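You operate a simulated robot arm through the tools that you are given. There is no shell and no other tool. Be economical: measure what you need, move in short steps, check, and stop when the job is done.

You run a simulated two-armed robot. Do the job below in one go: nothing can be reset, and whatever is moved stays where it is left.

## Task
Run the rolling stack down to the hole that the Lane card names.
Fine: push it to the top, set the orange pin in that hole, free the brake lever, let it roll to a stop, then brake again; leave the green pin. Where these are worked on the way, their far stop is far enough and under half their travel is too little: brake lever.

The check looks at the end state, three seconds after you hand in, the way a careful person would. Anything else that was tipped, shoved, dropped, spilled or broken makes it a failure.

## Robot
Two 7-joint arms with three-finger grippers on one trunk, on a base that drives. Base frame: it is fixed to the floor where the robot stands at the start and does not move with it; the origin is under the middle of the robot, x ahead of it, y to its left, z up. Lengths are in m, angles in degrees, forces in N, time in s.
The left shoulder is at the start at [0.03, 0.124, 1.008], the right one opposite. With the tool pointing down near the work surface each hand reaches from about 0.1 to 0.78 m from the robot's upright axis, wherever it stands, measured 20 degrees to its own side. Places, roughly: brake lever [0.3, 0, 0.7]; green boss [0.4, 0, 0.7]; green hole [0.4, 0, 0.7]; rolling stack [0.7, 0, 0.8]; second socket of the pin rest [0.3, 0.2, 0.8]; white boss [0.6, -0.1, 0.7]; yellow boss [0.5, -0.1, 0.7]. Payload 2.2 kg a hand.
Tool frame (each hand has its own): the origin (TCP) lies between the finger pads and is the grasp point; the fingertips stand 0.028 m ahead of it; z points along the fingers, y is the line along which they close. Largest opening 0.102 m; the body of the gripper starts 0.071 m behind the TCP.
Orientation is that of the tool frame in the base frame, as a unit quaternion [x, y, z, w]. With the fingers straight down and closing along the base's y, the tool's x points along the base's -x, its y along +y and its z along -z.

## Interface
- The arms move only by the tool nudge_tool. It takes "left_increments", "right_increments" or both (then of equal length, played together; a hand with none holds still); each is text: rows parted by semicolons, each of 7 numbers parted by spaces: the shift along the tool's x, y, z in m, then the turn, a rotation vector about the tool's x, y, z in degrees, then the gripper command, from -1 (fully open) to 1 (shut), values between in proportion. In form: x y z rx ry rz claw; .... A call has 1 to 12 rows; each row shifts and turns the commanded pose from where the row before left it, along the tool's axes as they then stand. A row lasts 0.2 s, in which the tool goes at most 0.05 m and 8.6 degrees; a call with a longer step from one row to the next is refused whole, and so is a gripper value outside its range. A pose out of reach is approached as far as the arm can. The call stops where the force on the tool passes 40 N (or 10 N more than at its start, if that is more) or the arm is blocked; 0.2 s more then pass. Each finger halts on what it meets, pressing with about 35 N; the grip force reading is that of the motor and also rises with nothing between the fingers. The clock runs only during rows and for 0.2 s after the last one: add rows that do not move to give the fingers time. It gives the time, the measured TCP pose, the force on the tool (base axes), the opening and the grip force at its end, in the units of the frame above (readings bear some noise), with the torque about the TCP (base axes, N m) and any sound that the robot's microphone picked up.
- Cameras (640 x 400 px; columns grow to the right, rows downward): "scene" is now at [0.0288, 0.0316, 1.7095]; the picture's right is [0.41, -0.91, 0.00], its down [-0.82, -0.37, -0.43] and it looks along [0.40, 0.18, -0.90] (base axes); focal length 275 px, centre (320, 200). "left" rides on the left gripper at [0.072, 0.038, -0.086] in its tool frame; the picture's right is [-0.47, 0.89, 0.00], its down [-0.60, -0.32, -0.73] and it looks along [-0.65, -0.34, 0.68] (tool axes); focal length 256 px, centre (320, 200). "right" rides on the right gripper at [0.069, 0.044, -0.086] in its tool frame; the picture's right is [-0.53, 0.85, 0.00], its down [-0.58, -0.36, -0.73] and it looks along [-0.62, -0.39, 0.68] (tool axes); focal length 256 px, centre (320, 200). There is no depth. A picture from a camera that has moved, and an enlarged one, comes with that camera's place and axes in the base frame and with its lens. The place of the scene camera against the robot may be out by one fixed shift of up to 0.012 m in any direction.
- camera(camera): a new picture of that camera. The clock stands still meanwhile.
- slide_trunk(by): slides the trunk up (or, below 0, down) by that many m; the arms and the scene camera ride with it, the base frame stays. It gives what a move gives, with no picture.
- drive_base(legs): drives the robot by 1 to 6 legs, each [ahead, left, turn to the left] in m, m and degrees, along the robot's own axes; the way and the turn of a leg run together, so that a leg with both is an arc; at most 1.5 m and 180 degrees a leg. The arms and the cameras ride along, it lands a little off, and it stops where it bumps. It gives what a move gives.
- aim_head(pan, tilt): turns the head with the scene camera to pan (to the left, within 143 degrees either way) and tilt (down, from -29 to 69), counted from straight ahead of the robot. It gives what a move gives.
- close_up(camera, box): a new picture of the part [left, top, right, bottom] of that camera's present view, enlarged. The clock stands still meanwhile.
- job_done(): hands the job in; it is judged then, once.

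Work in short steps. Places have to be worked out from the pictures, the camera data and where the tool is seen: move nearer, look again, correct. Check each grasp and each placing, and mend what went wrong. You have 120 turns and 92 pictures in all, those below and enlarged ones among them. Open the grippers and draw the arms clear of the work before you hand the job in, unless the task says otherwise; then end with one line.

The tools are called after "Request:" by a JSON object that holds its "name" and its "arguments". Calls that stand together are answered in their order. nudge_tool: Moves the arms, as the interface text tells. Its arguments: {"type":"object","properties":{"left_increments":{"type":"string"},"right_increments":{"type":"string"}},"required":[]} The other tools are called the same way: slide_trunk (by) slides the trunk up or down; drive_base (legs) drives the base; aim_head (pan, tilt) turns the head that bears the scene camera; camera (camera) takes a picture; close_up (camera, box) takes an enlarged picture of a part of a camera's view; job_done () hands the job in.

At the start:

```text
time_s: 0.0
left_tcp_pos: [0.5551, 0.2724, 1.0326]
left_orientation: [0.0, 1.0, 0.0, 0.0]
left_contact_force: [-0.6, 0.2, -0.4]
left_torque: [-0.02, 0.0, 0.01]
left_grip_width: 0.1021
left_gripper_force: 0.1
right_tcp_pos: [0.3914, -0.1463, 1.0525]
right_orientation: [0.0, 1.0, 0.0, 0.0]
right_contact_force: [-0.5, -0.1, -0.1]
right_torque: [0.03, -0.03, -0.01]
right_grip_width: 0.1023
right_gripper_force: 0.1
trunk travel left (down, up): [-0.25, 0.29]
robot x, y, heading: [-0.0015, -0.0013, 0.1]
head pan, tilt: [23.9, 64.4]
```

scene: 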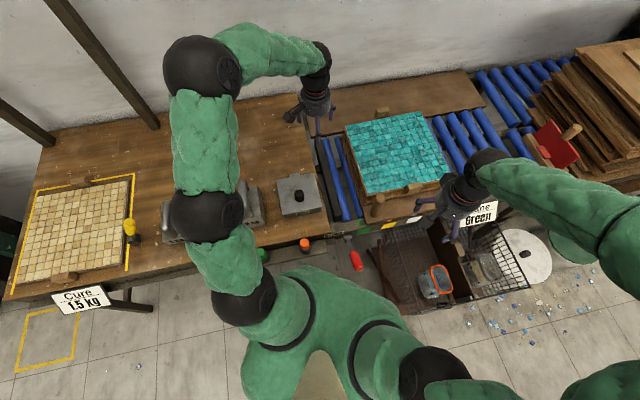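
right: 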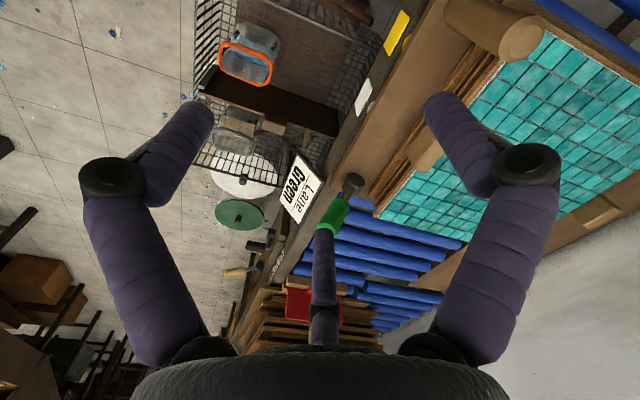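
left: 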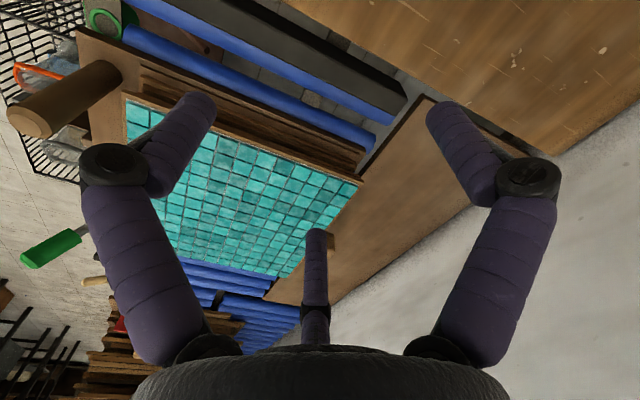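

The Lane card seems to read "Green". I'll take enlarged views of the lane, the card and the pins to locate everything.

Request:
{"name": "close_up", "arguments": {"camera": "scene", "box": [220, 170, 540, 330]}}

Request:
{"name": "close_up", "arguments": {"camera": "right", "box": [200, 0, 520, 300]}}

Request:
{"name": "close_up", "arguments": {"camera": "left", "box": [0, 0, 440, 300]}}

```text
2.00 times, centred on (380, 250) of scene
camera zoom: at [0.0288, 0.0316, 1.7095], right [0.41, -0.91, 0.0], down [-0.82, -0.37, -0.43], along [0.4, 0.18, -0.9], focal length 550 px, centre (200, 100)
```

zoom: 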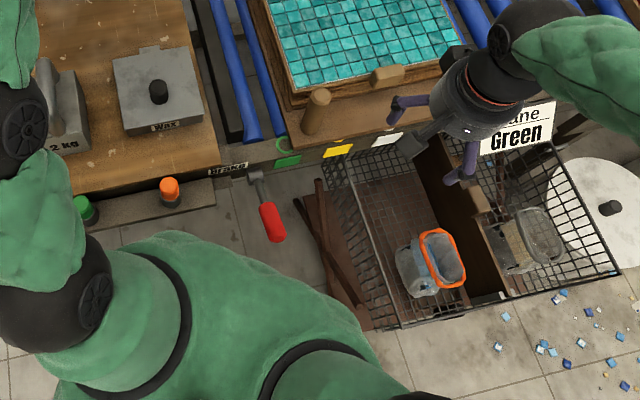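

```text
1.33 times, centred on (360, 150) of right
camera zoom: at [0.3225, -0.1026, 1.1395], right [0.53, 0.85, 0.0], down [0.58, -0.36, 0.73], along [0.62, -0.39, -0.68], focal length 341 px, centre (267, 267)
```

zoom: 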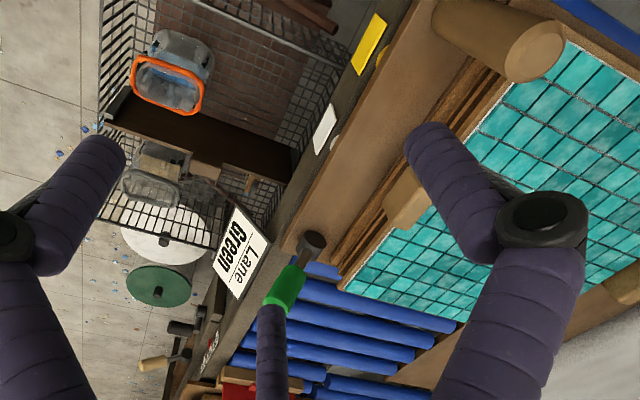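

```text
1.33 times, centred on (220, 150) of left
camera zoom: at [0.4821, 0.3103, 1.1206], right [0.47, 0.89, 0.0], down [0.6, -0.32, 0.73], along [0.65, -0.34, -0.68], focal length 341 px, centre (453, 267)
```

zoom: 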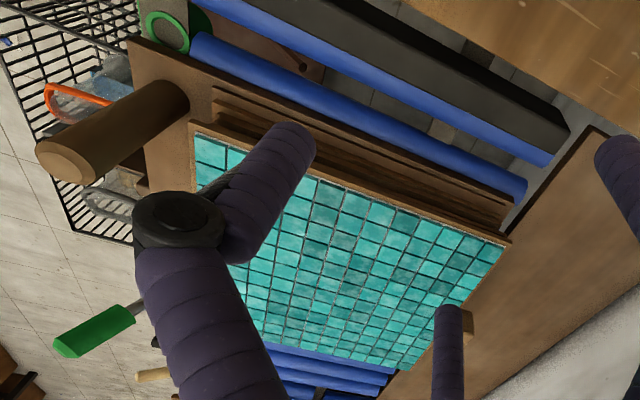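

The arms block much of the view. I'll draw both hands back and outward, then look again.

Request:
{"name": "nudge_tool", "arguments": {"left_increments": "0.04 0.03 0 0 0 0 -1;0.04 0.03 0 0 0 0 -1;0.04 0.03 0 0 0 0 -1;0.04 0.03 0 0 0 0 -1;0.04 0.03 -0 0 0 0 -1;0.04 0.03 0 0 0 0 -1", "right_increments": "0.025 -0.04 0 0 0 0 -1;0.025 -0.04 0 0 0 0 -1;0.025 -0.04 0 0 0 0 -1;0.025 -0.04 0 0 0 0 -1;0 -0.04 0 0 0 0 -1;0 -0.04 0 0 0 0 -1"}}

Request:
{"name": "aim_head", "arguments": {"pan": -5, "tilt": 55}}

Request:
{"name": "camera", "arguments": {"camera": "scene"}}

```text
time_s: 1.4
left_tcp_pos: [0.3138, 0.4521, 1.0319]
left_orientation: [0.001, 1.0, 0.0, 0.0]
left_contact_force: [0.0, 0.1, -1.1]
left_torque: [-0.01, -0.01, -0.02]
left_grip_width: 0.1021
left_gripper_force: 0.1
right_tcp_pos: [0.2895, -0.3853, 1.0549]
right_orientation: [0.0, 1.0, 0.001, -0.001]
right_contact_force: [0.4, -1.3, -0.2]
right_torque: [0.02, -0.04, 0.04]
right_grip_width: 0.102
right_gripper_force: 0.0
trunk travel left (down, up): [-0.25, 0.29]
robot x, y, heading: [-0.0037, 0.0025, 0.1]
head pan, tilt: [23.9, 64.4]
```

```text
time_s: 2.3
left_tcp_pos: [0.3159, 0.4517, 1.0321]
left_orientation: [0.0, 1.0, 0.0, 0.0]
left_contact_force: [0.2, 0.4, 0.1]
left_torque: [0.0, 0.01, -0.03]
left_grip_width: 0.102
left_gripper_force: 0.1
right_tcp_pos: [0.2923, -0.3849, 1.0548]
right_orientation: [0.0, 1.0, 0.0, 0.0]
right_contact_force: [-0.6, 0.0, 0.1]
right_torque: [0.01, 0.03, -0.04]
right_grip_width: 0.1022
right_gripper_force: 0.2
trunk travel left (down, up): [-0.25, 0.29]
robot x, y, heading: [0.0007, 0.0005, 0.0]
head pan, tilt: [-5.0, 55.0]
```

```text
85 pictures are left
camera scene: at [0.0444, 0.0004, 1.7204], right [-0.09, -1.0, 0.0], down [-0.82, 0.07, -0.57], along [0.57, -0.05, -0.82], focal length 275 px, centre (320, 200)
```

scene: 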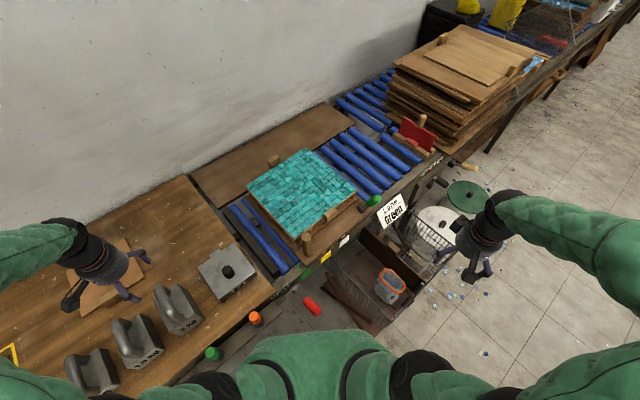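

Request:
{"name": "close_up", "arguments": {"camera": "scene", "box": [180, 190, 420, 340]}}

Request:
{"name": "close_up", "arguments": {"camera": "scene", "box": [300, 60, 500, 240]}}

```text
2.67 times, centred on (300, 265) of scene
camera zoom: at [0.0444, 0.0004, 1.7204], right [-0.09, -1.0, 0.0], down [-0.82, 0.07, -0.57], along [0.57, -0.05, -0.82], focal length 734 px, centre (373, 27)
```

zoom: 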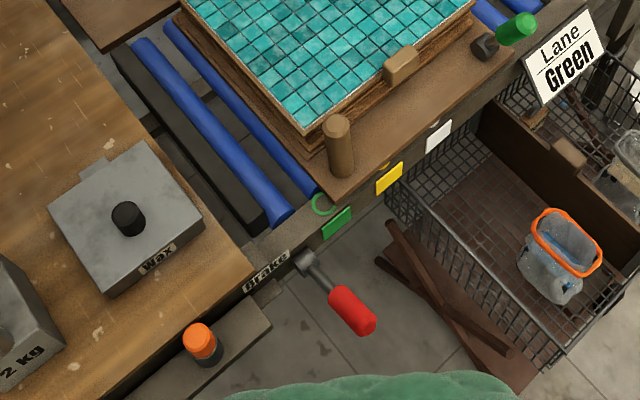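

```text
2.22 times, centred on (400, 150) of scene
camera zoom: at [0.0444, 0.0004, 1.7204], right [-0.09, -1.0, 0.0], down [-0.82, 0.07, -0.57], along [0.57, -0.05, -0.82], focal length 611 px, centre (142, 311)
```

zoom: 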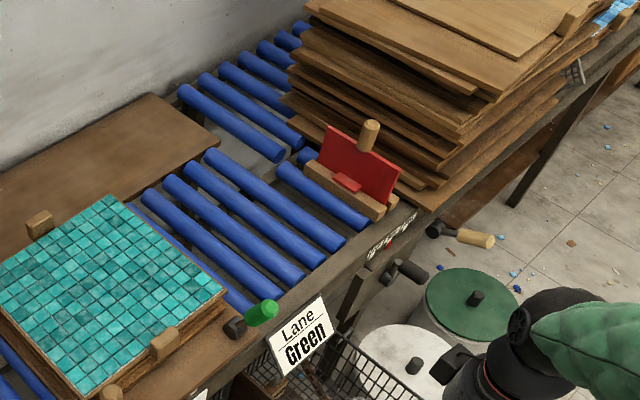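

The lane runs diagonally. I want to read the labels on the levers at the right and see the pins at the left.

Request:
{"name": "close_up", "arguments": {"camera": "scene", "box": [350, 140, 470, 220]}}

Request:
{"name": "close_up", "arguments": {"camera": "scene", "box": [190, 240, 340, 370]}}

Request:
{"name": "camera", "arguments": {"camera": "left"}}

Request:
{"name": "camera", "arguments": {"camera": "right"}}

```text
5.00 times, centred on (410, 180) of scene
camera zoom: at [0.0444, 0.0004, 1.7204], right [-0.09, -1.0, 0.0], down [-0.82, 0.07, -0.57], along [0.57, -0.05, -0.82], focal length 1376 px, centre (-130, 300)
```

zoom: 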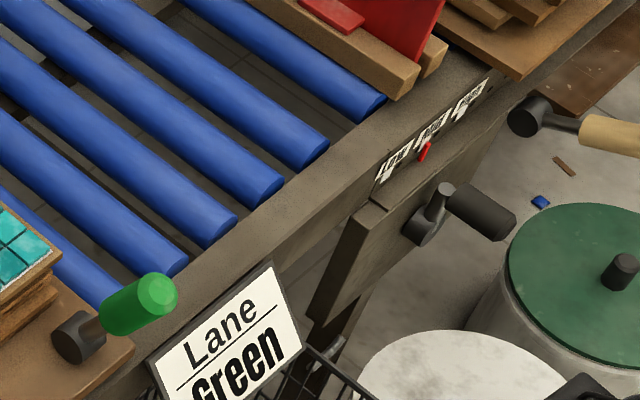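

```text
3.08 times, centred on (265, 305) of scene
camera zoom: at [0.0444, 0.0004, 1.7204], right [-0.09, -1.0, 0.0], down [-0.82, 0.07, -0.57], along [0.57, -0.05, -0.82], focal length 846 px, centre (489, -123)
```

zoom: 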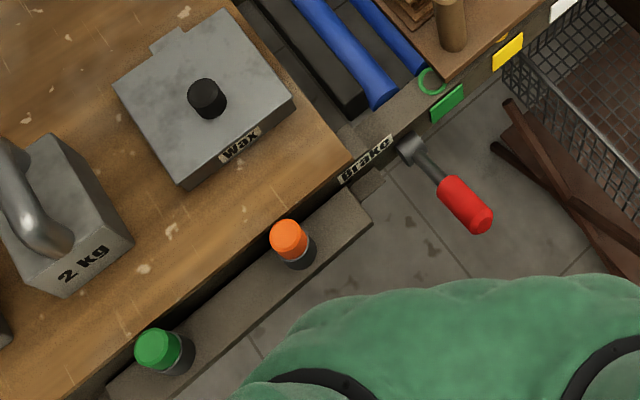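

```text
80 pictures are left
camera left: at [0.2437, 0.4906, 1.1204], right [0.47, 0.89, 0.0], down [0.6, -0.32, 0.73], along [0.65, -0.34, -0.68], focal length 256 px, centre (320, 200)
```

left: 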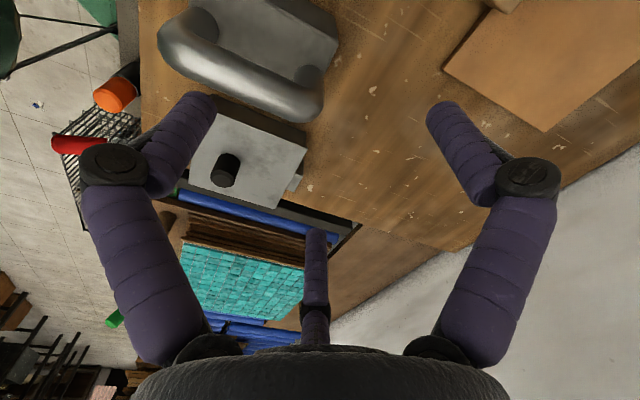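

```text
79 pictures are left
camera right: at [0.2224, -0.3417, 1.1404], right [0.53, 0.85, 0.0], down [0.58, -0.36, 0.73], along [0.62, -0.39, -0.68], focal length 256 px, centre (320, 200)
```

right: 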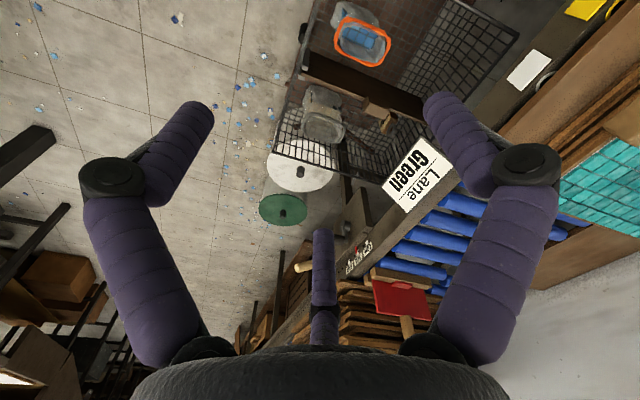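

Request:
{"name": "close_up", "arguments": {"camera": "scene", "box": [415, 150, 447, 180]}}

Request:
{"name": "close_up", "arguments": {"camera": "scene", "box": [285, 225, 365, 275]}}

Request:
{"name": "close_up", "arguments": {"camera": "scene", "box": [340, 180, 420, 230]}}

```text
13.33 times, centred on (431, 165) of scene
camera zoom: at [0.0444, 0.0004, 1.7204], right [-0.09, -1.0, 0.0], down [-0.82, 0.07, -0.57], along [0.57, -0.05, -0.82], focal length 3668 px, centre (-1160, 667)
```

zoom: 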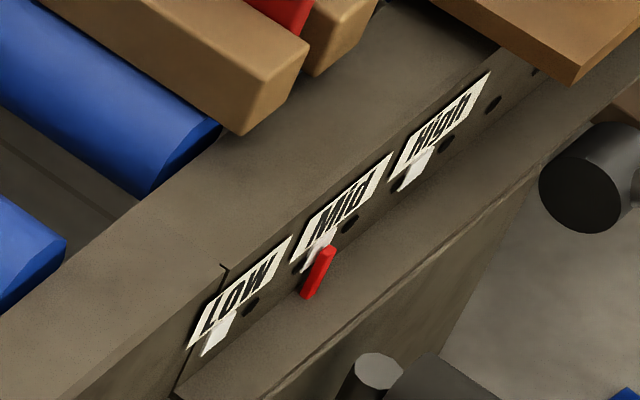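

```text
8.00 times, centred on (325, 250) of scene
camera zoom: at [0.0444, 0.0004, 1.7204], right [-0.09, -1.0, 0.0], down [-0.82, 0.07, -0.57], along [0.57, -0.05, -0.82], focal length 2201 px, centre (280, -200)
```

zoom: 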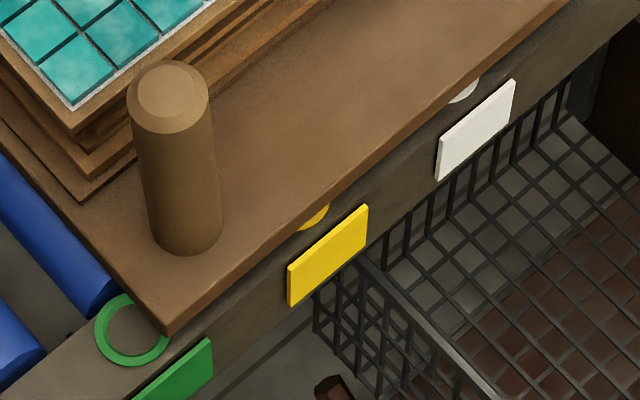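

```text
8.00 times, centred on (380, 205) of scene
camera zoom: at [0.0444, 0.0004, 1.7204], right [-0.09, -1.0, 0.0], down [-0.82, 0.07, -0.57], along [0.57, -0.05, -0.82], focal length 2201 px, centre (-160, 160)
```

zoom: 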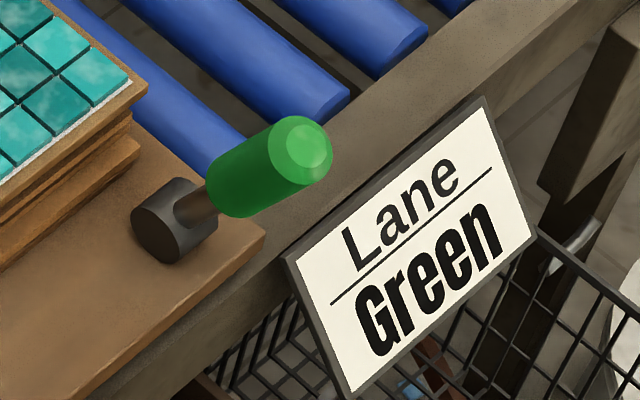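

Downhill appears to be toward the table (green hole lowest, gate at the upper end). I'll get a detailed look at the brake lever and at the pins.

Request:
{"name": "close_up", "arguments": {"camera": "scene", "box": [265, 270, 335, 325]}}

Request:
{"name": "close_up", "arguments": {"camera": "scene", "box": [190, 190, 310, 290]}}

```text
7.27 times, centred on (300, 298) of scene
camera zoom: at [0.0444, 0.0004, 1.7204], right [-0.09, -1.0, 0.0], down [-0.82, 0.07, -0.57], along [0.57, -0.05, -0.82], focal length 2001 px, centre (466, -509)
```

zoom: 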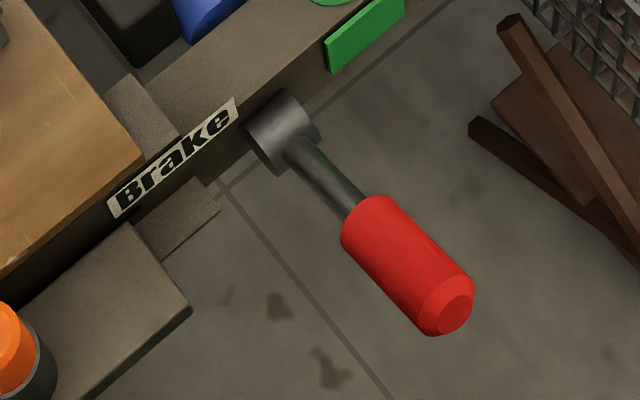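

```text
4.00 times, centred on (250, 240) of scene
camera zoom: at [0.0444, 0.0004, 1.7204], right [-0.09, -1.0, 0.0], down [-0.82, 0.07, -0.57], along [0.57, -0.05, -0.82], focal length 1100 px, centre (600, 40)
```

zoom: 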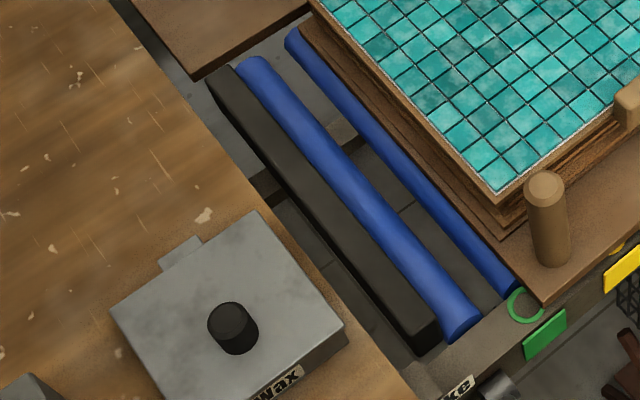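

I'll bring the left hand over the pin rest so its camera sees the brake and the green hole from nearby.

Request:
{"name": "nudge_tool", "arguments": {"left_increments": "0.02 -0.045 0 0 0 0 -1;0.02 -0.045 0 0 0 0 -1;0.02 -0.045 0 0 0 0 -1;0.02 -0.045 0 0 0 0 -1;0.02 -0.04 0.02 0 0 0 -1"}}

Request:
{"name": "camera", "arguments": {"camera": "left"}}

Request:
{"name": "close_up", "arguments": {"camera": "left", "box": [220, 60, 420, 240]}}

```text
time_s: 3.5
left_tcp_pos: [0.2127, 0.2324, 1.0135]
left_orientation: [0.0, 1.0, 0.0, 0.0]
left_contact_force: [0.6, -0.2, -1.4]
left_torque: [0.05, -0.02, 0.03]
left_grip_width: 0.1018
left_gripper_force: 0.0
right_tcp_pos: [0.2925, -0.3861, 1.0535]
right_orientation: [0.0, 1.0, 0.0, 0.0]
right_contact_force: [0.1, 0.1, 0.5]
right_torque: [0.0, 0.06, 0.0]
right_grip_width: 0.1019
right_gripper_force: 0.0
trunk travel left (down, up): [-0.25, 0.29]
robot x, y, heading: [0.0011, 0.0004, -0.1]
head pan, tilt: [-5.0, 55.0]
```

```text
73 pictures are left
camera left: at [0.1408, 0.2706, 1.1011], right [0.46, 0.89, 0.0], down [0.6, -0.32, 0.73], along [0.65, -0.34, -0.68], focal length 256 px, centre (320, 200)
```

left: 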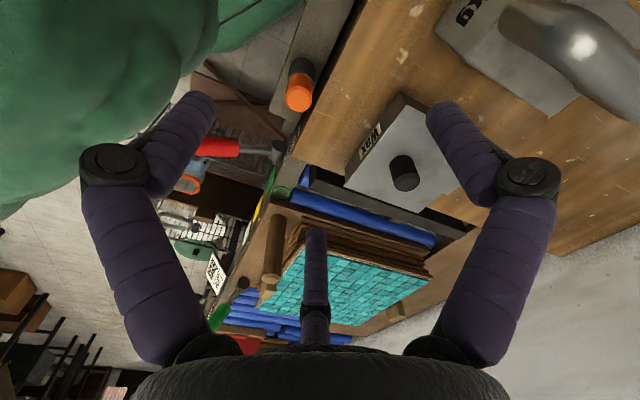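

```text
2.22 times, centred on (320, 150) of left
camera zoom: at [0.1408, 0.2706, 1.1011], right [0.46, 0.89, 0.0], down [0.6, -0.32, 0.73], along [0.65, -0.34, -0.68], focal length 569 px, centre (320, 311)
```

zoom: 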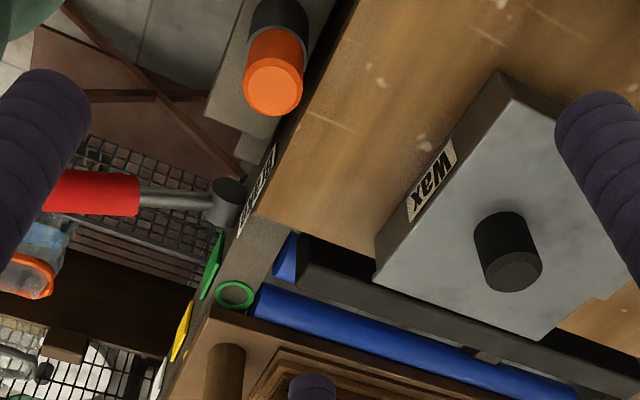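

The brake lever sticks out from the rail toward me, tilted up (hub ≈ [0.36,0.066,0.713], tip ≈ [0.25,-0.015,0.79]). The stack's post is near [0.46,0.01], its top at z≈0.92. I turn the right hand to close along the lane and bring it above the post.

Request:
{"name": "nudge_tool", "arguments": {"right_increments": "0 0 0 0 0 -8.3 -1;0 0 0 0 0 -8.3 -1;0 0 0 0 0 -8.3 -1;0 0 0 0 0 -8.3 -1;-0.04 0.0266 0 0 0 0 -1;-0.04 0.0266 0 0 0 0 -1;-0.04 0.0266 0 0 0 0 -1;-0.04 0.0266 0 0 0 0 -1;-0.04 0.0266 0 0 0 0 -1;-0.04 0.0266 0 0 0 0 -1;-0.04 0.0266 0 0 0 0 -1"}}

Request:
{"name": "camera", "arguments": {"camera": "right"}}

Request:
{"name": "close_up", "arguments": {"camera": "scene", "box": [200, 150, 440, 300]}}

```text
time_s: 5.9
left_tcp_pos: [0.2131, 0.2342, 1.0133]
left_orientation: [0.0, 1.0, 0.0, 0.0]
left_contact_force: [0.3, 1.0, -0.2]
left_torque: [-0.03, -0.02, 0.02]
left_grip_width: 0.1022
left_gripper_force: 0.0
right_tcp_pos: [0.4231, -0.0746, 1.0544]
right_orientation: [-0.284, 0.959, -0.001, 0.0]
right_contact_force: [0.8, 1.5, -0.8]
right_torque: [-0.05, -0.04, 0.02]
right_grip_width: 0.1017
right_gripper_force: 0.1
trunk travel left (down, up): [-0.25, 0.29]
robot x, y, heading: [-0.0007, -0.0016, 0.0]
head pan, tilt: [-5.0, 55.0]
```

```text
71 pictures are left
camera right: at [0.341, -0.0754, 1.1399], right [-0.01, 1.0, 0.0], down [0.68, 0.01, 0.73], along [0.73, 0.01, -0.68], focal length 256 px, centre (320, 200)
```

right: 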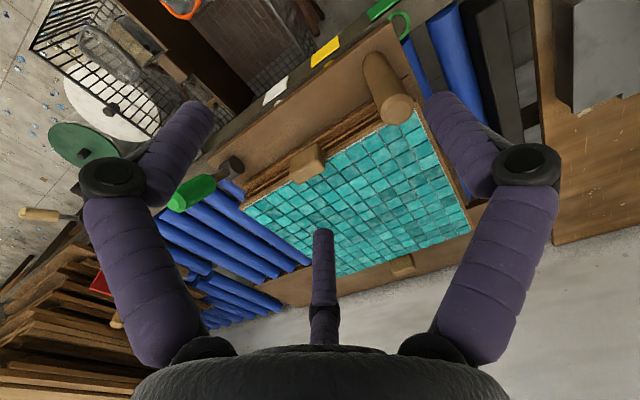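

```text
2.67 times, centred on (320, 225) of scene
camera zoom: at [0.0453, 0.0018, 1.7204], right [-0.09, -1.0, 0.0], down [-0.82, 0.07, -0.57], along [0.57, -0.05, -0.82], focal length 734 px, centre (320, 133)
```

zoom: 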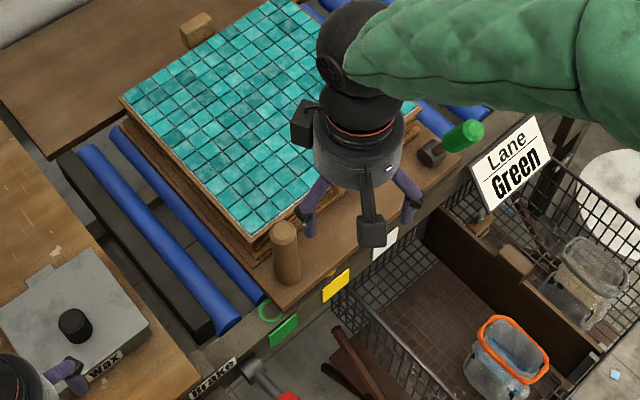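

The right camera agrees: the post is at about [0.457,0.003]. I centre the hand above it and come down partway, then look.

Request:
{"name": "nudge_tool", "arguments": {"right_increments": "-0.0355 0.023 0 0 0 0 -1;-0.0355 0.023 0 0 0 0 -1;0 0 0.045 0 0 0 -1;0 0 0.045 0 0 0 -1;0 0 0.02 0 0 0 -1;0 0 0 0 0 0 -1"}}

Request:
{"name": "camera", "arguments": {"camera": "right"}}

Request:
{"name": "close_up", "arguments": {"camera": "scene", "box": [240, 180, 400, 300]}}

```text
time_s: 7.3
left_tcp_pos: [0.213, 0.2329, 1.0132]
left_orientation: [-0.001, 1.0, 0.0, 0.0]
left_contact_force: [0.5, -0.3, -0.4]
left_torque: [0.02, 0.0, 0.0]
left_grip_width: 0.1021
left_gripper_force: 0.0
right_tcp_pos: [0.4581, 0.001, 0.9439]
right_orientation: [-0.286, 0.958, 0.0, 0.0]
right_contact_force: [-0.3, -1.2, -0.1]
right_torque: [-0.03, 0.03, 0.01]
right_grip_width: 0.1023
right_gripper_force: 0.0
trunk travel left (down, up): [-0.25, 0.29]
robot x, y, heading: [0.0002, 0.0005, -0.1]
head pan, tilt: [-5.0, 55.0]
```

```text
69 pictures are left
camera right: at [0.3766, -0.0006, 1.0301], right [-0.02, 1.0, 0.0], down [0.68, 0.01, 0.73], along [0.73, 0.01, -0.68], focal length 256 px, centre (320, 200)
```

right: 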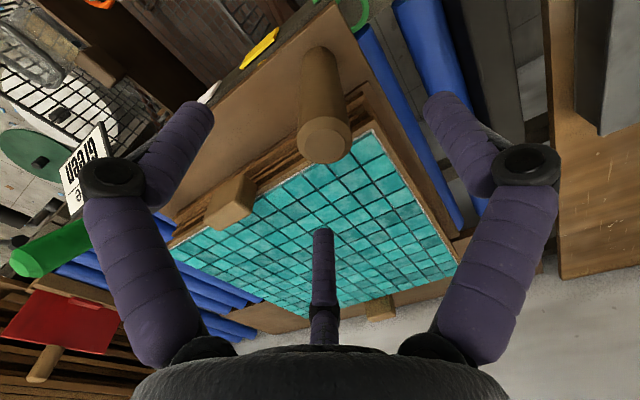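

```text
3.33 times, centred on (320, 240) of scene
camera zoom: at [0.0442, 0.0005, 1.7204], right [-0.09, -1.0, 0.0], down [-0.82, 0.07, -0.57], along [0.57, -0.05, -0.82], focal length 917 px, centre (320, 67)
```

zoom: 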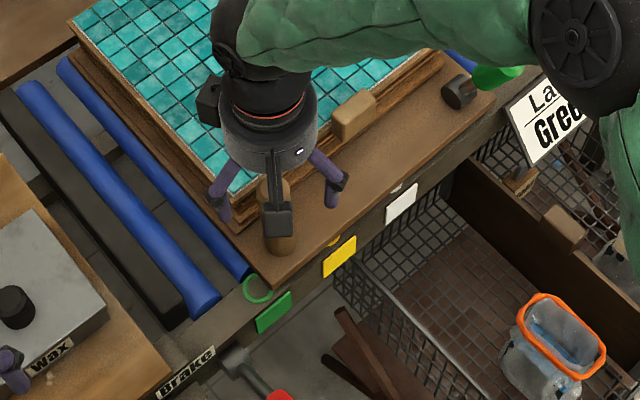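

The post is centred between the fingers. I descend to z≈0.862 and close on it.

Request:
{"name": "nudge_tool", "arguments": {"right_increments": "0 0 0.04 0 0 0 -1;0 0 0.042 0 0 0 -1;0 0 0 0 0 0 0;0 0 0 0 0 0 1;0 0 0 0 0 0 1"}}

Request:
{"name": "camera", "arguments": {"camera": "right"}}

```text
time_s: 8.5
left_tcp_pos: [0.215, 0.2341, 1.0117]
left_orientation: [0.0, 1.0, -0.001, 0.0]
left_contact_force: [0.4, -0.4, -0.1]
left_torque: [0.0, -0.01, 0.03]
left_grip_width: 0.102
left_gripper_force: 0.0
right_tcp_pos: [0.4631, 0.0007, 0.864]
right_orientation: [-0.286, 0.958, 0.001, 0.004]
right_contact_force: [19.8, 9.1, 2.1]
right_torque: [-0.05, -2.41, 0.01]
right_grip_width: 0.0365
right_gripper_force: 45.0
trunk travel left (down, up): [-0.25, 0.29]
robot x, y, heading: [0.0024, -0.0034, -0.1]
head pan, tilt: [-5.0, 55.0]
```

```text
67 pictures are left
camera right: at [0.381, -0.0007, 0.9514], right [-0.02, 1.0, 0.0], down [0.68, 0.01, 0.74], along [0.74, 0.01, -0.68], focal length 256 px, centre (320, 200)
```

right: 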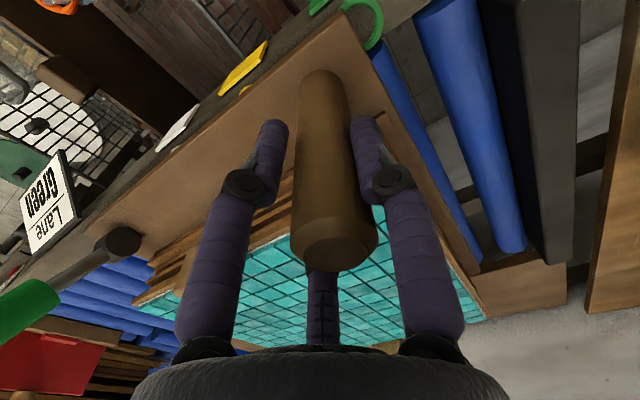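

The sideways force shows the fingers are gripping the post off its centre (post sits nearer the robot). I open a bit, shift 12 mm toward the robot, and regrip.

Request:
{"name": "nudge_tool", "arguments": {"right_increments": "0 0 0 0 0 0 0;0 0 0 0 0 0 0;0.012 0 0 0 0 0 0;0 0 0 0 0 0 1;0 0 0 0 0 0 1;0 0 0 0 0 0 1"}}

```text
time_s: 9.9
left_tcp_pos: [0.2144, 0.2333, 1.0123]
left_orientation: [-0.001, 1.0, -0.001, 0.0]
left_contact_force: [-0.6, 0.2, 0.2]
left_torque: [0.04, 0.02, 0.01]
left_grip_width: 0.102
left_gripper_force: 0.0
right_tcp_pos: [0.452, -0.0054, 0.8662]
right_orientation: [-0.285, 0.958, 0.0, 0.003]
right_contact_force: [15.7, 11.1, 10.1]
right_torque: [-0.32, -1.79, 0.01]
right_grip_width: 0.0375
right_gripper_force: 44.8
trunk travel left (down, up): [-0.25, 0.29]
robot x, y, heading: [-0.0028, 0.0038, 0.0]
head pan, tilt: [-5.0, 55.0]
```

Request:
{"name": "camera", "arguments": {"camera": "right"}}

Request:
{"name": "close_up", "arguments": {"camera": "scene", "box": [260, 200, 380, 290]}}

```text
66 pictures are left
camera right: at [0.3694, -0.0071, 0.951], right [-0.02, 1.0, 0.0], down [0.68, 0.01, 0.73], along [0.73, 0.01, -0.68], focal length 256 px, centre (320, 200)
```

right: 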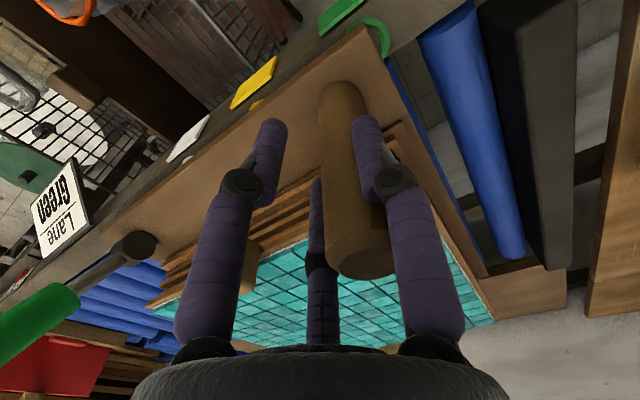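

```text
4.44 times, centred on (320, 245) of scene
camera zoom: at [0.0454, 0.0021, 1.7205], right [-0.09, -1.0, 0.0], down [-0.82, 0.07, -0.57], along [0.57, -0.05, -0.82], focal length 1223 px, centre (320, 0)
```

zoom: 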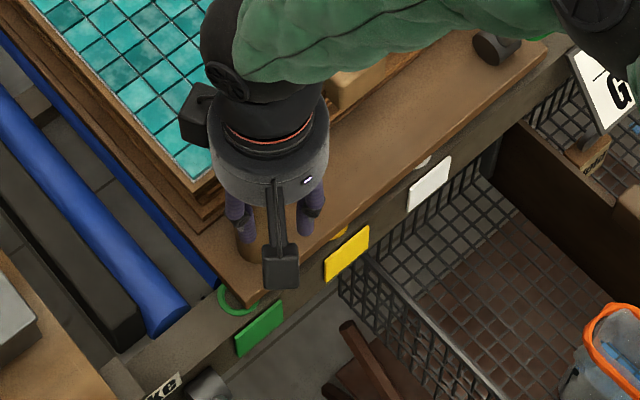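

Comparing the two views, the post actually lies farther from me (≈[0.463,0.004]); the grip was pulling the hand to it. I open, shift 17 mm the other way and regrip.

Request:
{"name": "nudge_tool", "arguments": {"right_increments": "0 0 0 0 0 0 0;0 0 0 0 0 0 0;-0.0175 0.001 0 0 0 0 0;0 0 0 0 0 0 1;0 0 0 0 0 0 1;0 0 0 0 0 0 1"}}

```text
time_s: 11.3
left_tcp_pos: [0.2136, 0.2329, 1.0136]
left_orientation: [0.0, 1.0, -0.001, 0.0]
left_contact_force: [-0.1, -0.3, 0.1]
left_torque: [0.02, 0.0, 0.02]
left_grip_width: 0.1019
left_gripper_force: 0.1
right_tcp_pos: [0.4602, 0.0032, 0.8617]
right_orientation: [-0.287, 0.958, -0.001, -0.003]
right_contact_force: [-16.6, -1.3, -10.3]
right_torque: [-1.84, -1.05, 0.21]
right_grip_width: 0.0386
right_gripper_force: 45.4
trunk travel left (down, up): [-0.25, 0.29]
robot x, y, heading: [0.0033, 0.0009, -0.1]
head pan, tilt: [-5.0, 55.0]
```

Nearly centred now. I ease the sideways load and try a small push up the lane (+u).

Request:
{"name": "nudge_tool", "arguments": {"right_increments": "0.003 0 0 0 0 0 1;0 -0.008 0 0 0 0 1;0 -0.008 0 0 0 0 1;0 -0.008 0 0 0 0 1;0 -0.008 0 0 0 0 1"}}

Request:
{"name": "close_up", "arguments": {"camera": "scene", "box": [240, 150, 440, 290]}}

```text
time_s: 12.5
left_tcp_pos: [0.213, 0.2332, 1.0125]
left_orientation: [0.0, 1.0, -0.001, -0.001]
left_contact_force: [-0.1, -0.4, 0.3]
left_torque: [0.01, 0.04, 0.01]
left_grip_width: 0.102
left_gripper_force: 0.0
right_tcp_pos: [0.4801, -0.024, 0.8632]
right_orientation: [-0.286, 0.958, -0.001, 0.002]
right_contact_force: [-6.5, 1.4, -6.8]
right_torque: [-1.36, -0.91, -0.01]
right_grip_width: 0.0382
right_gripper_force: 44.6
trunk travel left (down, up): [-0.25, 0.29]
robot x, y, heading: [0.0008, -0.0021, -0.2]
head pan, tilt: [-5.0, 55.0]
```

```text
2.86 times, centred on (340, 220) of scene
camera zoom: at [0.0442, 0.0008, 1.7205], right [-0.09, -1.0, 0.0], down [-0.82, 0.07, -0.57], along [0.57, -0.05, -0.82], focal length 786 px, centre (263, 143)
```

zoom: 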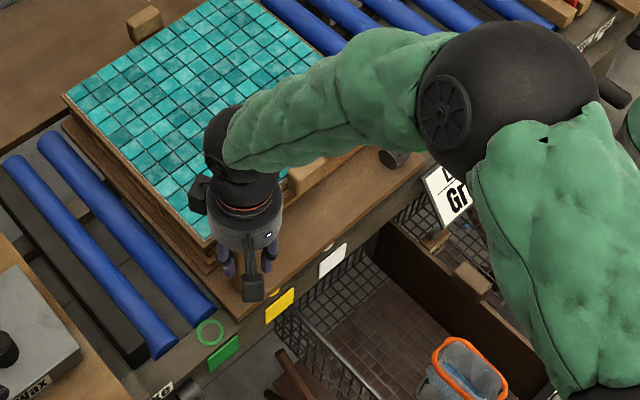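

The stack rolls along easily with the post. I keep pushing along the lane.

Request:
{"name": "nudge_tool", "arguments": {"right_increments": "0.001 -0.018 0 0 0 0 1;0 -0.018 0 0 0 0 1;0 -0.018 0 0 0 0 1;0 -0.018 0 0 0 0 1;0 -0.018 0 0 0 0 1;0 -0.018 0 0 0 0 1;0 -0.018 0 0 0 0 1"}}

```text
time_s: 13.8
left_tcp_pos: [0.2138, 0.2333, 1.0135]
left_orientation: [-0.002, 1.0, 0.0, -0.001]
left_contact_force: [-0.2, -1.1, 0.3]
left_torque: [0.03, 0.0, -0.01]
left_grip_width: 0.1018
left_gripper_force: 0.0
right_tcp_pos: [0.5348, -0.0997, 0.8649]
right_orientation: [-0.287, 0.958, 0.0, 0.011]
right_contact_force: [3.1, 3.7, 0.1]
right_torque: [0.67, -1.13, 0.1]
right_grip_width: 0.0376
right_gripper_force: 45.0
trunk travel left (down, up): [-0.25, 0.29]
robot x, y, heading: [0.002, 0.003, 0.3]
head pan, tilt: [-5.0, 55.0]
stopped in row 6 (right hand): the force on the tool passed its limit at 42 N (the readings are from after the stop); the commanded pose is now the measured one
```

Request:
{"name": "camera", "arguments": {"camera": "scene"}}

Request:
{"name": "close_up", "arguments": {"camera": "scene", "box": [320, 130, 470, 240]}}

Request:
{"name": "camera", "arguments": {"camera": "right"}}

```text
63 pictures are left
camera scene: at [0.0451, -0.0003, 1.7202], right [-0.09, -1.0, 0.0], down [-0.82, 0.07, -0.57], along [0.57, -0.05, -0.82], focal length 275 px, centre (320, 200)
```

scene: 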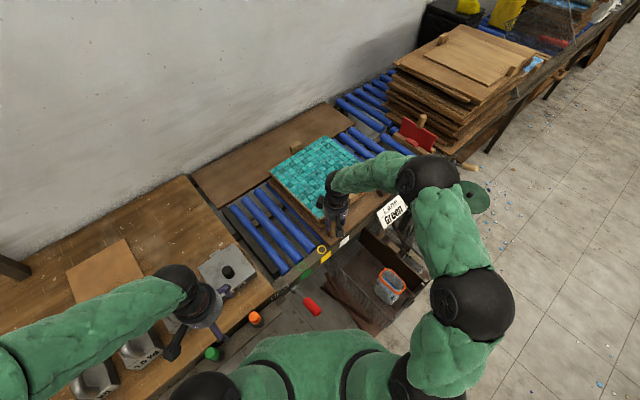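

```text
3.64 times, centred on (395, 185) of scene
camera zoom: at [0.0451, -0.0003, 1.7202], right [-0.09, -1.0, 0.0], down [-0.82, 0.07, -0.57], along [0.57, -0.05, -0.82], focal length 1000 px, centre (47, 254)
```

zoom: 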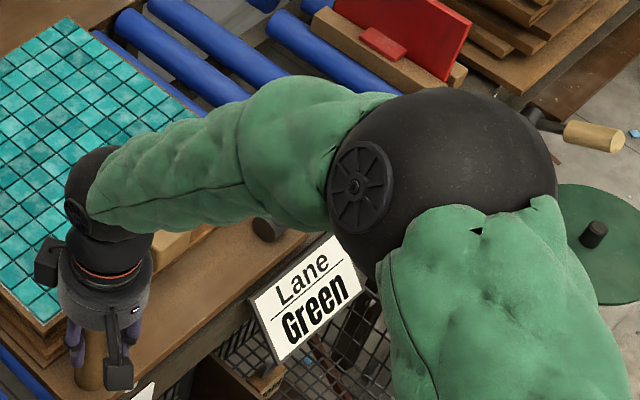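

```text
61 pictures are left
camera right: at [0.4514, -0.1017, 0.9499], right [-0.02, 1.0, 0.01], down [0.67, 0.01, 0.74], along [0.74, 0.02, -0.67], focal length 256 px, centre (320, 200)
```

right: 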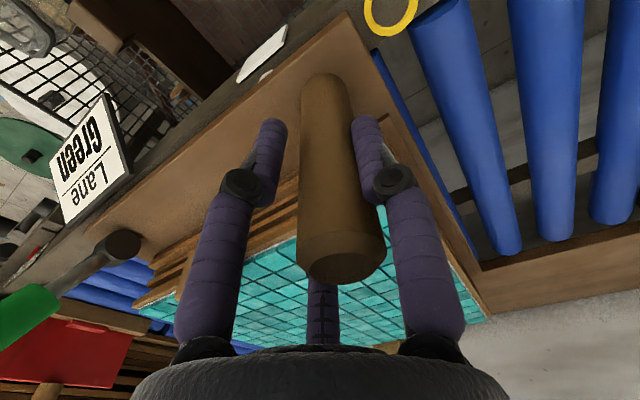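

It travelled about 0.126 m and then the force peaked. I test whether this is the top stop with small gentle steps.

Request:
{"name": "nudge_tool", "arguments": {"right_increments": "0 -0.005 0 0 0 0 1;0 -0.005 0 0 0 0 1;0 -0.005 0 0 0 0 1;0 0 0 0 0 0 1"}}

```text
time_s: 14.8
left_tcp_pos: [0.2137, 0.2341, 1.0129]
left_orientation: [-0.001, 1.0, -0.001, 0.0]
left_contact_force: [-0.2, 0.5, -0.3]
left_torque: [0.01, 0.02, 0.02]
left_grip_width: 0.1021
left_gripper_force: 0.1
right_tcp_pos: [0.5435, -0.1113, 0.8662]
right_orientation: [-0.286, 0.958, 0.0, 0.009]
right_contact_force: [6.0, 14.7, 0.6]
right_torque: [0.4, -1.38, 0.42]
right_grip_width: 0.0374
right_gripper_force: 45.5
trunk travel left (down, up): [-0.25, 0.29]
robot x, y, heading: [0.0, -0.0, 0.1]
head pan, tilt: [-5.0, 55.0]
```

It still advances; the side load says the lane leans slightly more away from me. I correct sideways and continue in small steps.

Request:
{"name": "nudge_tool", "arguments": {"right_increments": "-0.003 -0.004 0 0 0 0 1;-0.0006 -0.01 -0.0002 0 0 0 1;-0.0006 -0.01 -0.0002 0 0 0 1;-0.0006 -0.01 -0.0002 0 0 0 1;-0.0006 -0.01 -0.0002 0 0 0 1;-0.0006 -0.01 -0.0002 0 0 0 1;-0.0006 -0.01 -0.0002 0 0 0 1;-0.0006 -0.01 -0.0002 0 0 0 1;0 0 0 0 0 0 1"}}

```text
time_s: 16.8
left_tcp_pos: [0.2126, 0.2336, 1.0135]
left_orientation: [-0.001, 1.0, 0.0, 0.001]
left_contact_force: [0.4, 0.3, 0.1]
left_torque: [0.03, 0.0, -0.02]
left_grip_width: 0.1018
left_gripper_force: 0.1
right_tcp_pos: [0.5885, -0.1721, 0.8684]
right_orientation: [-0.286, 0.958, -0.001, 0.01]
right_contact_force: [-2.6, 4.0, 17.9]
right_torque: [-0.69, -0.43, 0.04]
right_grip_width: 0.0372
right_gripper_force: 45.7
trunk travel left (down, up): [-0.25, 0.29]
robot x, y, heading: [-0.0002, 0.0021, -0.0]
head pan, tilt: [-5.0, 55.0]
```

Side load is gone; the lane climbs a bit faster than my path. I add a little rise and go on.

Request:
{"name": "nudge_tool", "arguments": {"right_increments": "0 -0.004 -0.003 0 0 0 1;-0.0004 -0.01 -0.0005 0 0 0 1;-0.0004 -0.01 -0.0005 0 0 0 1;-0.0004 -0.01 -0.0005 0 0 0 1;-0.0004 -0.01 -0.0005 0 0 0 1;-0.0004 -0.01 -0.0005 0 0 0 1;-0.0004 -0.01 -0.0005 0 0 0 1;-0.0004 -0.01 -0.0005 0 0 0 1;0 0 0 0 0 0 1"}}

Request:
{"name": "camera", "arguments": {"camera": "scene"}}

```text
time_s: 18.8
left_tcp_pos: [0.2157, 0.2329, 1.0116]
left_orientation: [0.0, 1.0, -0.001, -0.001]
left_contact_force: [0.2, 0.3, 0.0]
left_torque: [0.02, -0.02, 0.01]
left_grip_width: 0.1019
left_gripper_force: 0.0
right_tcp_pos: [0.632, -0.2307, 0.8709]
right_orientation: [-0.286, 0.958, 0.0, 0.006]
right_contact_force: [5.1, 10.0, -27.5]
right_torque: [-1.22, -1.27, 0.2]
right_grip_width: 0.0374
right_gripper_force: 44.8
trunk travel left (down, up): [-0.25, 0.29]
robot x, y, heading: [-0.0024, -0.0004, -0.2]
head pan, tilt: [-5.0, 55.0]
```

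```text
60 pictures are left
camera scene: at [0.0482, 0.0009, 1.7202], right [-0.09, -1.0, 0.0], down [-0.82, 0.07, -0.57], along [0.57, -0.05, -0.82], focal length 275 px, centre (320, 200)
```

scene: 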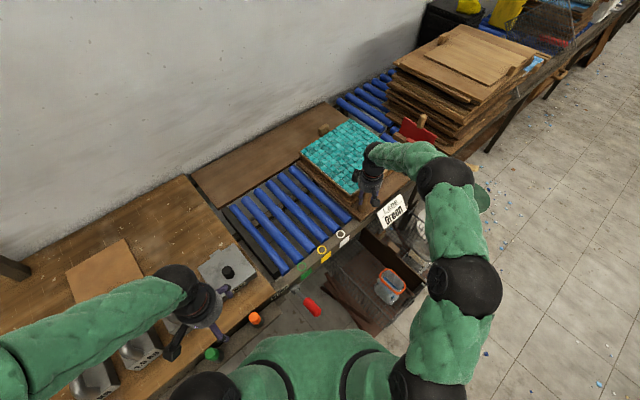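

Request:
{"name": "close_up", "arguments": {"camera": "scene", "box": [340, 100, 460, 190]}}

Request:
{"name": "camera", "arguments": {"camera": "right"}}

```text
4.44 times, centred on (400, 145) of scene
camera zoom: at [0.0482, 0.0009, 1.7202], right [-0.09, -1.0, 0.0], down [-0.82, 0.07, -0.57], along [0.57, -0.05, -0.82], focal length 1223 px, centre (-36, 444)
```

zoom: 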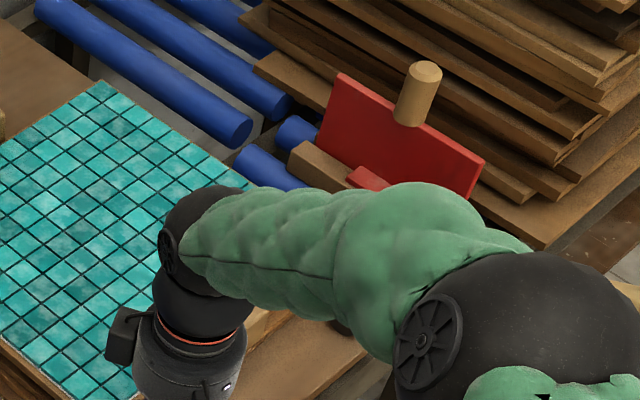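

```text
58 pictures are left
camera right: at [0.5499, -0.2335, 0.9564], right [-0.02, 1.0, 0.0], down [0.67, 0.01, 0.74], along [0.74, 0.02, -0.67], focal length 256 px, centre (320, 200)
```

right: 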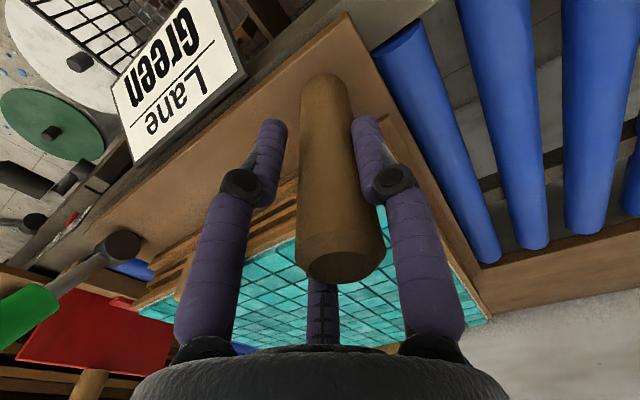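

About one roller is still visible ahead of the stack. I relieve the vertical load and keep going in small steps until contact.

Request:
{"name": "nudge_tool", "arguments": {"right_increments": "-0.0004 -0.004 0.0025 0 0 0 1;-0.0006 -0.01 -0.0003 0 0 0 1;-0.0006 -0.01 -0.0003 0 0 0 1;-0.0006 -0.01 -0.0003 0 0 0 1;-0.0006 -0.01 -0.0003 0 0 0 1;0 0 0 0 0 0 1"}}

Request:
{"name": "camera", "arguments": {"camera": "right"}}

Request:
{"name": "close_up", "arguments": {"camera": "scene", "box": [340, 100, 460, 190]}}

```text
time_s: 20.2
left_tcp_pos: [0.2125, 0.2347, 1.0129]
left_orientation: [-0.001, 1.0, -0.001, 0.0]
left_contact_force: [-0.9, 0.1, 0.0]
left_torque: [0.04, 0.0, 0.01]
left_grip_width: 0.1022
left_gripper_force: 0.1
right_tcp_pos: [0.6562, -0.2643, 0.8722]
right_orientation: [-0.286, 0.958, 0.0, 0.008]
right_contact_force: [-10.7, 16.8, -4.4]
right_torque: [-0.01, -1.32, 0.37]
right_grip_width: 0.0375
right_gripper_force: 45.1
trunk travel left (down, up): [-0.25, 0.29]
robot x, y, heading: [-0.0039, -0.0, 0.1]
head pan, tilt: [-5.0, 55.0]
```

```text
57 pictures are left
camera right: at [0.574, -0.2665, 0.9576], right [-0.02, 1.0, 0.01], down [0.67, 0.01, 0.74], along [0.74, 0.02, -0.67], focal length 256 px, centre (320, 200)
```

right: 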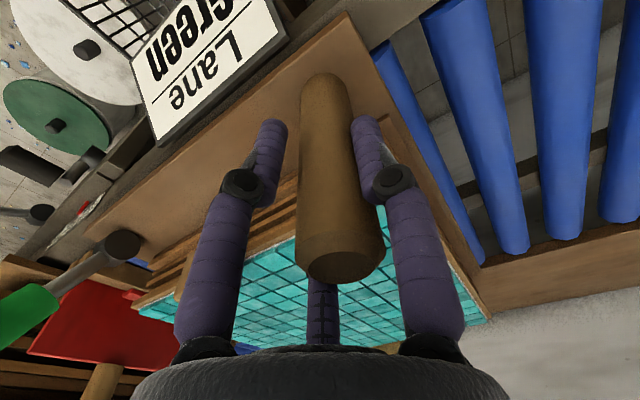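

```text
4.44 times, centred on (400, 145) of scene
camera zoom: at [0.0435, 0.0027, 1.7205], right [-0.09, -1.0, 0.0], down [-0.82, 0.07, -0.57], along [0.57, -0.05, -0.82], focal length 1223 px, centre (-36, 444)
```

zoom: 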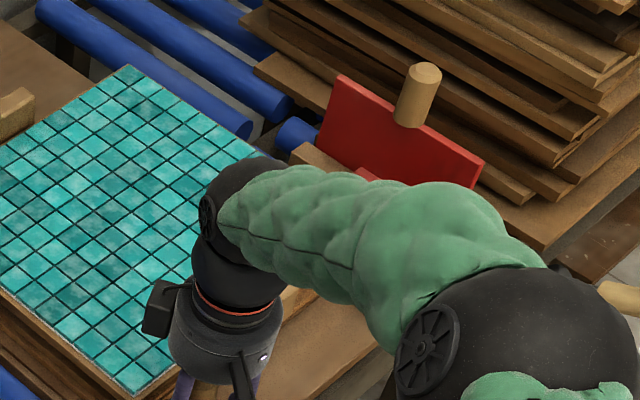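

Resistance rose to 20 N; possibly at the stop. I push a few more millimetres to check.

Request:
{"name": "nudge_tool", "arguments": {"right_increments": "0.0003 -0.005 0 0 0 0 1;-0.0002 -0.005 0 0 0 0 1;0 0 0 0 0 0 1"}}

```text
time_s: 20.7
left_tcp_pos: [0.2111, 0.2342, 1.0141]
left_orientation: [-0.001, 1.0, 0.0, 0.0]
left_contact_force: [0.4, 0.7, 0.6]
left_torque: [0.04, 0.0, 0.03]
left_grip_width: 0.1018
left_gripper_force: 0.1
right_tcp_pos: [0.6581, -0.2645, 0.8733]
right_orientation: [-0.288, 0.958, 0.005, 0.005]
right_contact_force: [-10.3, 9.0, 10.8]
right_torque: [-0.56, -0.93, 0.15]
right_grip_width: 0.0381
right_gripper_force: 45.5
trunk travel left (down, up): [-0.25, 0.29]
robot x, y, heading: [-0.0025, 0.0003, 0.3]
head pan, tilt: [-5.0, 55.0]
stopped in row 2 (right hand): the force on the tool passed its limit at 43 N (the readings are from after the stop); the commanded pose is now the measured one
```

That is the top: no more travel at over 40 N. I keep holding the stack there with the right hand and use the left hand for the orange pin; a close look at it first.

Request:
{"name": "close_up", "arguments": {"camera": "left", "box": [255, 30, 345, 130]}}

Request:
{"name": "close_up", "arguments": {"camera": "scene", "box": [230, 290, 280, 340]}}

Request:
{"name": "close_up", "arguments": {"camera": "scene", "box": [280, 225, 370, 285]}}

```text
4.00 times, centred on (300, 80) of left
camera zoom: at [0.1389, 0.2725, 1.1015], right [0.46, 0.89, 0.0], down [0.6, -0.32, 0.73], along [0.65, -0.34, -0.68], focal length 1024 px, centre (400, 680)
```

zoom: 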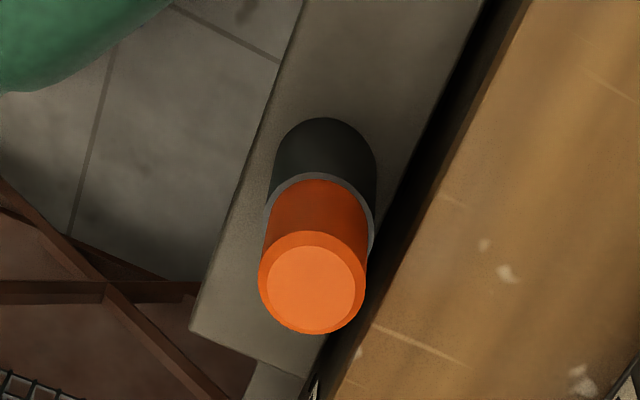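

```text
8.00 times, centred on (255, 315) of scene
camera zoom: at [0.0415, 0.0015, 1.7207], right [-0.09, -1.0, 0.0], down [-0.82, 0.07, -0.57], along [0.57, -0.05, -0.82], focal length 2201 px, centre (840, -720)
```

zoom: 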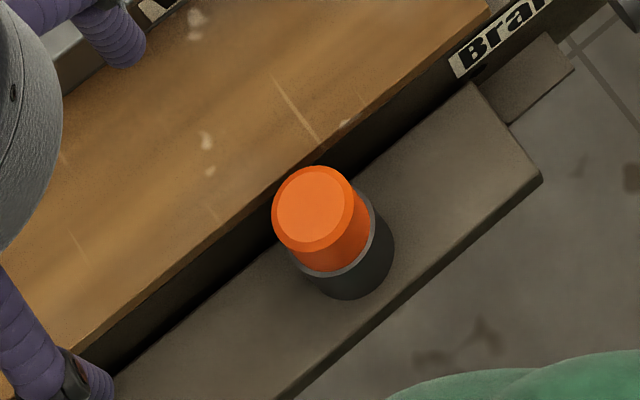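

```text
6.67 times, centred on (325, 255) of scene
camera zoom: at [0.0415, 0.0015, 1.7207], right [-0.09, -1.0, 0.0], down [-0.82, 0.07, -0.57], along [0.57, -0.05, -0.82], focal length 1834 px, centre (287, -167)
```

zoom: 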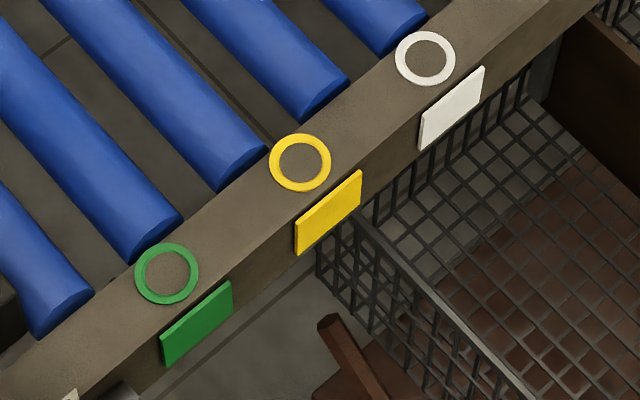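

Pin: [0.250,0.186], top z≈0.82; green hole: [0.428,0.034], rail top z≈0.744. Right keeps gripping while I turn the left hand to close along the rail and lower it above the orange pin.

Request:
{"name": "nudge_tool", "arguments": {"left_increments": "0 0 0 0 0 -8.3 -1;0 0 0 0 0 -8.3 -1;0 0 0 0 0 -8.3 -1;0 0 0 0 0 -8.3 -1;-0.005 -0.03 0 0 0 0 -1;0 -0.03 0.02 0 0 0 -1;0 0 0.04 0 0 0 -1;0 0 0.04 0 0 0 -1;0 0 0 0 0 0 -1", "right_increments": "0 0 0 0 0 0 1;0 0 0 0 0 0 1;0 0 0 0 0 0 1;0 0 0 0 0 0 1;0 0 0 0 0 0 1;0 0 0 0 0 0 1;0 0 0 0 0 0 1;0 0 0 0 0 0 1;0 0 0 0 0 0 1"}}

Request:
{"name": "camera", "arguments": {"camera": "left"}}

```text
time_s: 22.7
left_tcp_pos: [0.2489, 0.1876, 0.912]
left_orientation: [-0.286, 0.958, -0.001, 0.001]
left_contact_force: [-0.3, -0.1, 0.3]
left_torque: [0.0, -0.01, 0.0]
left_grip_width: 0.1019
left_gripper_force: 0.0
right_tcp_pos: [0.6571, -0.2643, 0.8718]
right_orientation: [-0.288, 0.958, 0.002, 0.007]
right_contact_force: [-13.3, 20.7, 15.5]
right_torque: [-0.19, -1.56, 0.41]
right_grip_width: 0.0372
right_gripper_force: 45.0
trunk travel left (down, up): [-0.25, 0.29]
robot x, y, heading: [-0.0015, -0.0012, -0.0]
head pan, tilt: [-5.0, 55.0]
```

```text
52 pictures are left
camera left: at [0.1677, 0.1814, 1.0008], right [-0.1, 1.0, 0.0], down [0.68, 0.07, 0.73], along [0.73, 0.07, -0.68], focal length 256 px, centre (320, 200)
```

left: 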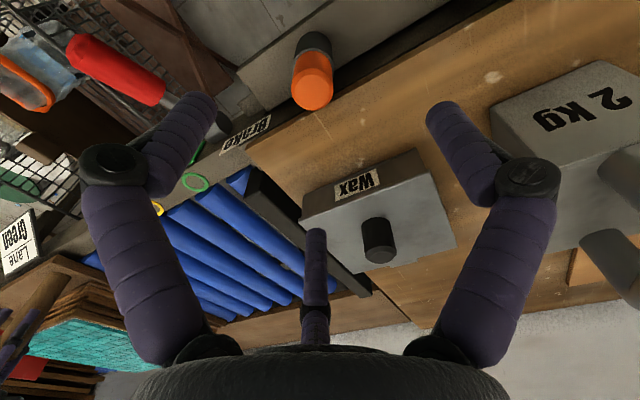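

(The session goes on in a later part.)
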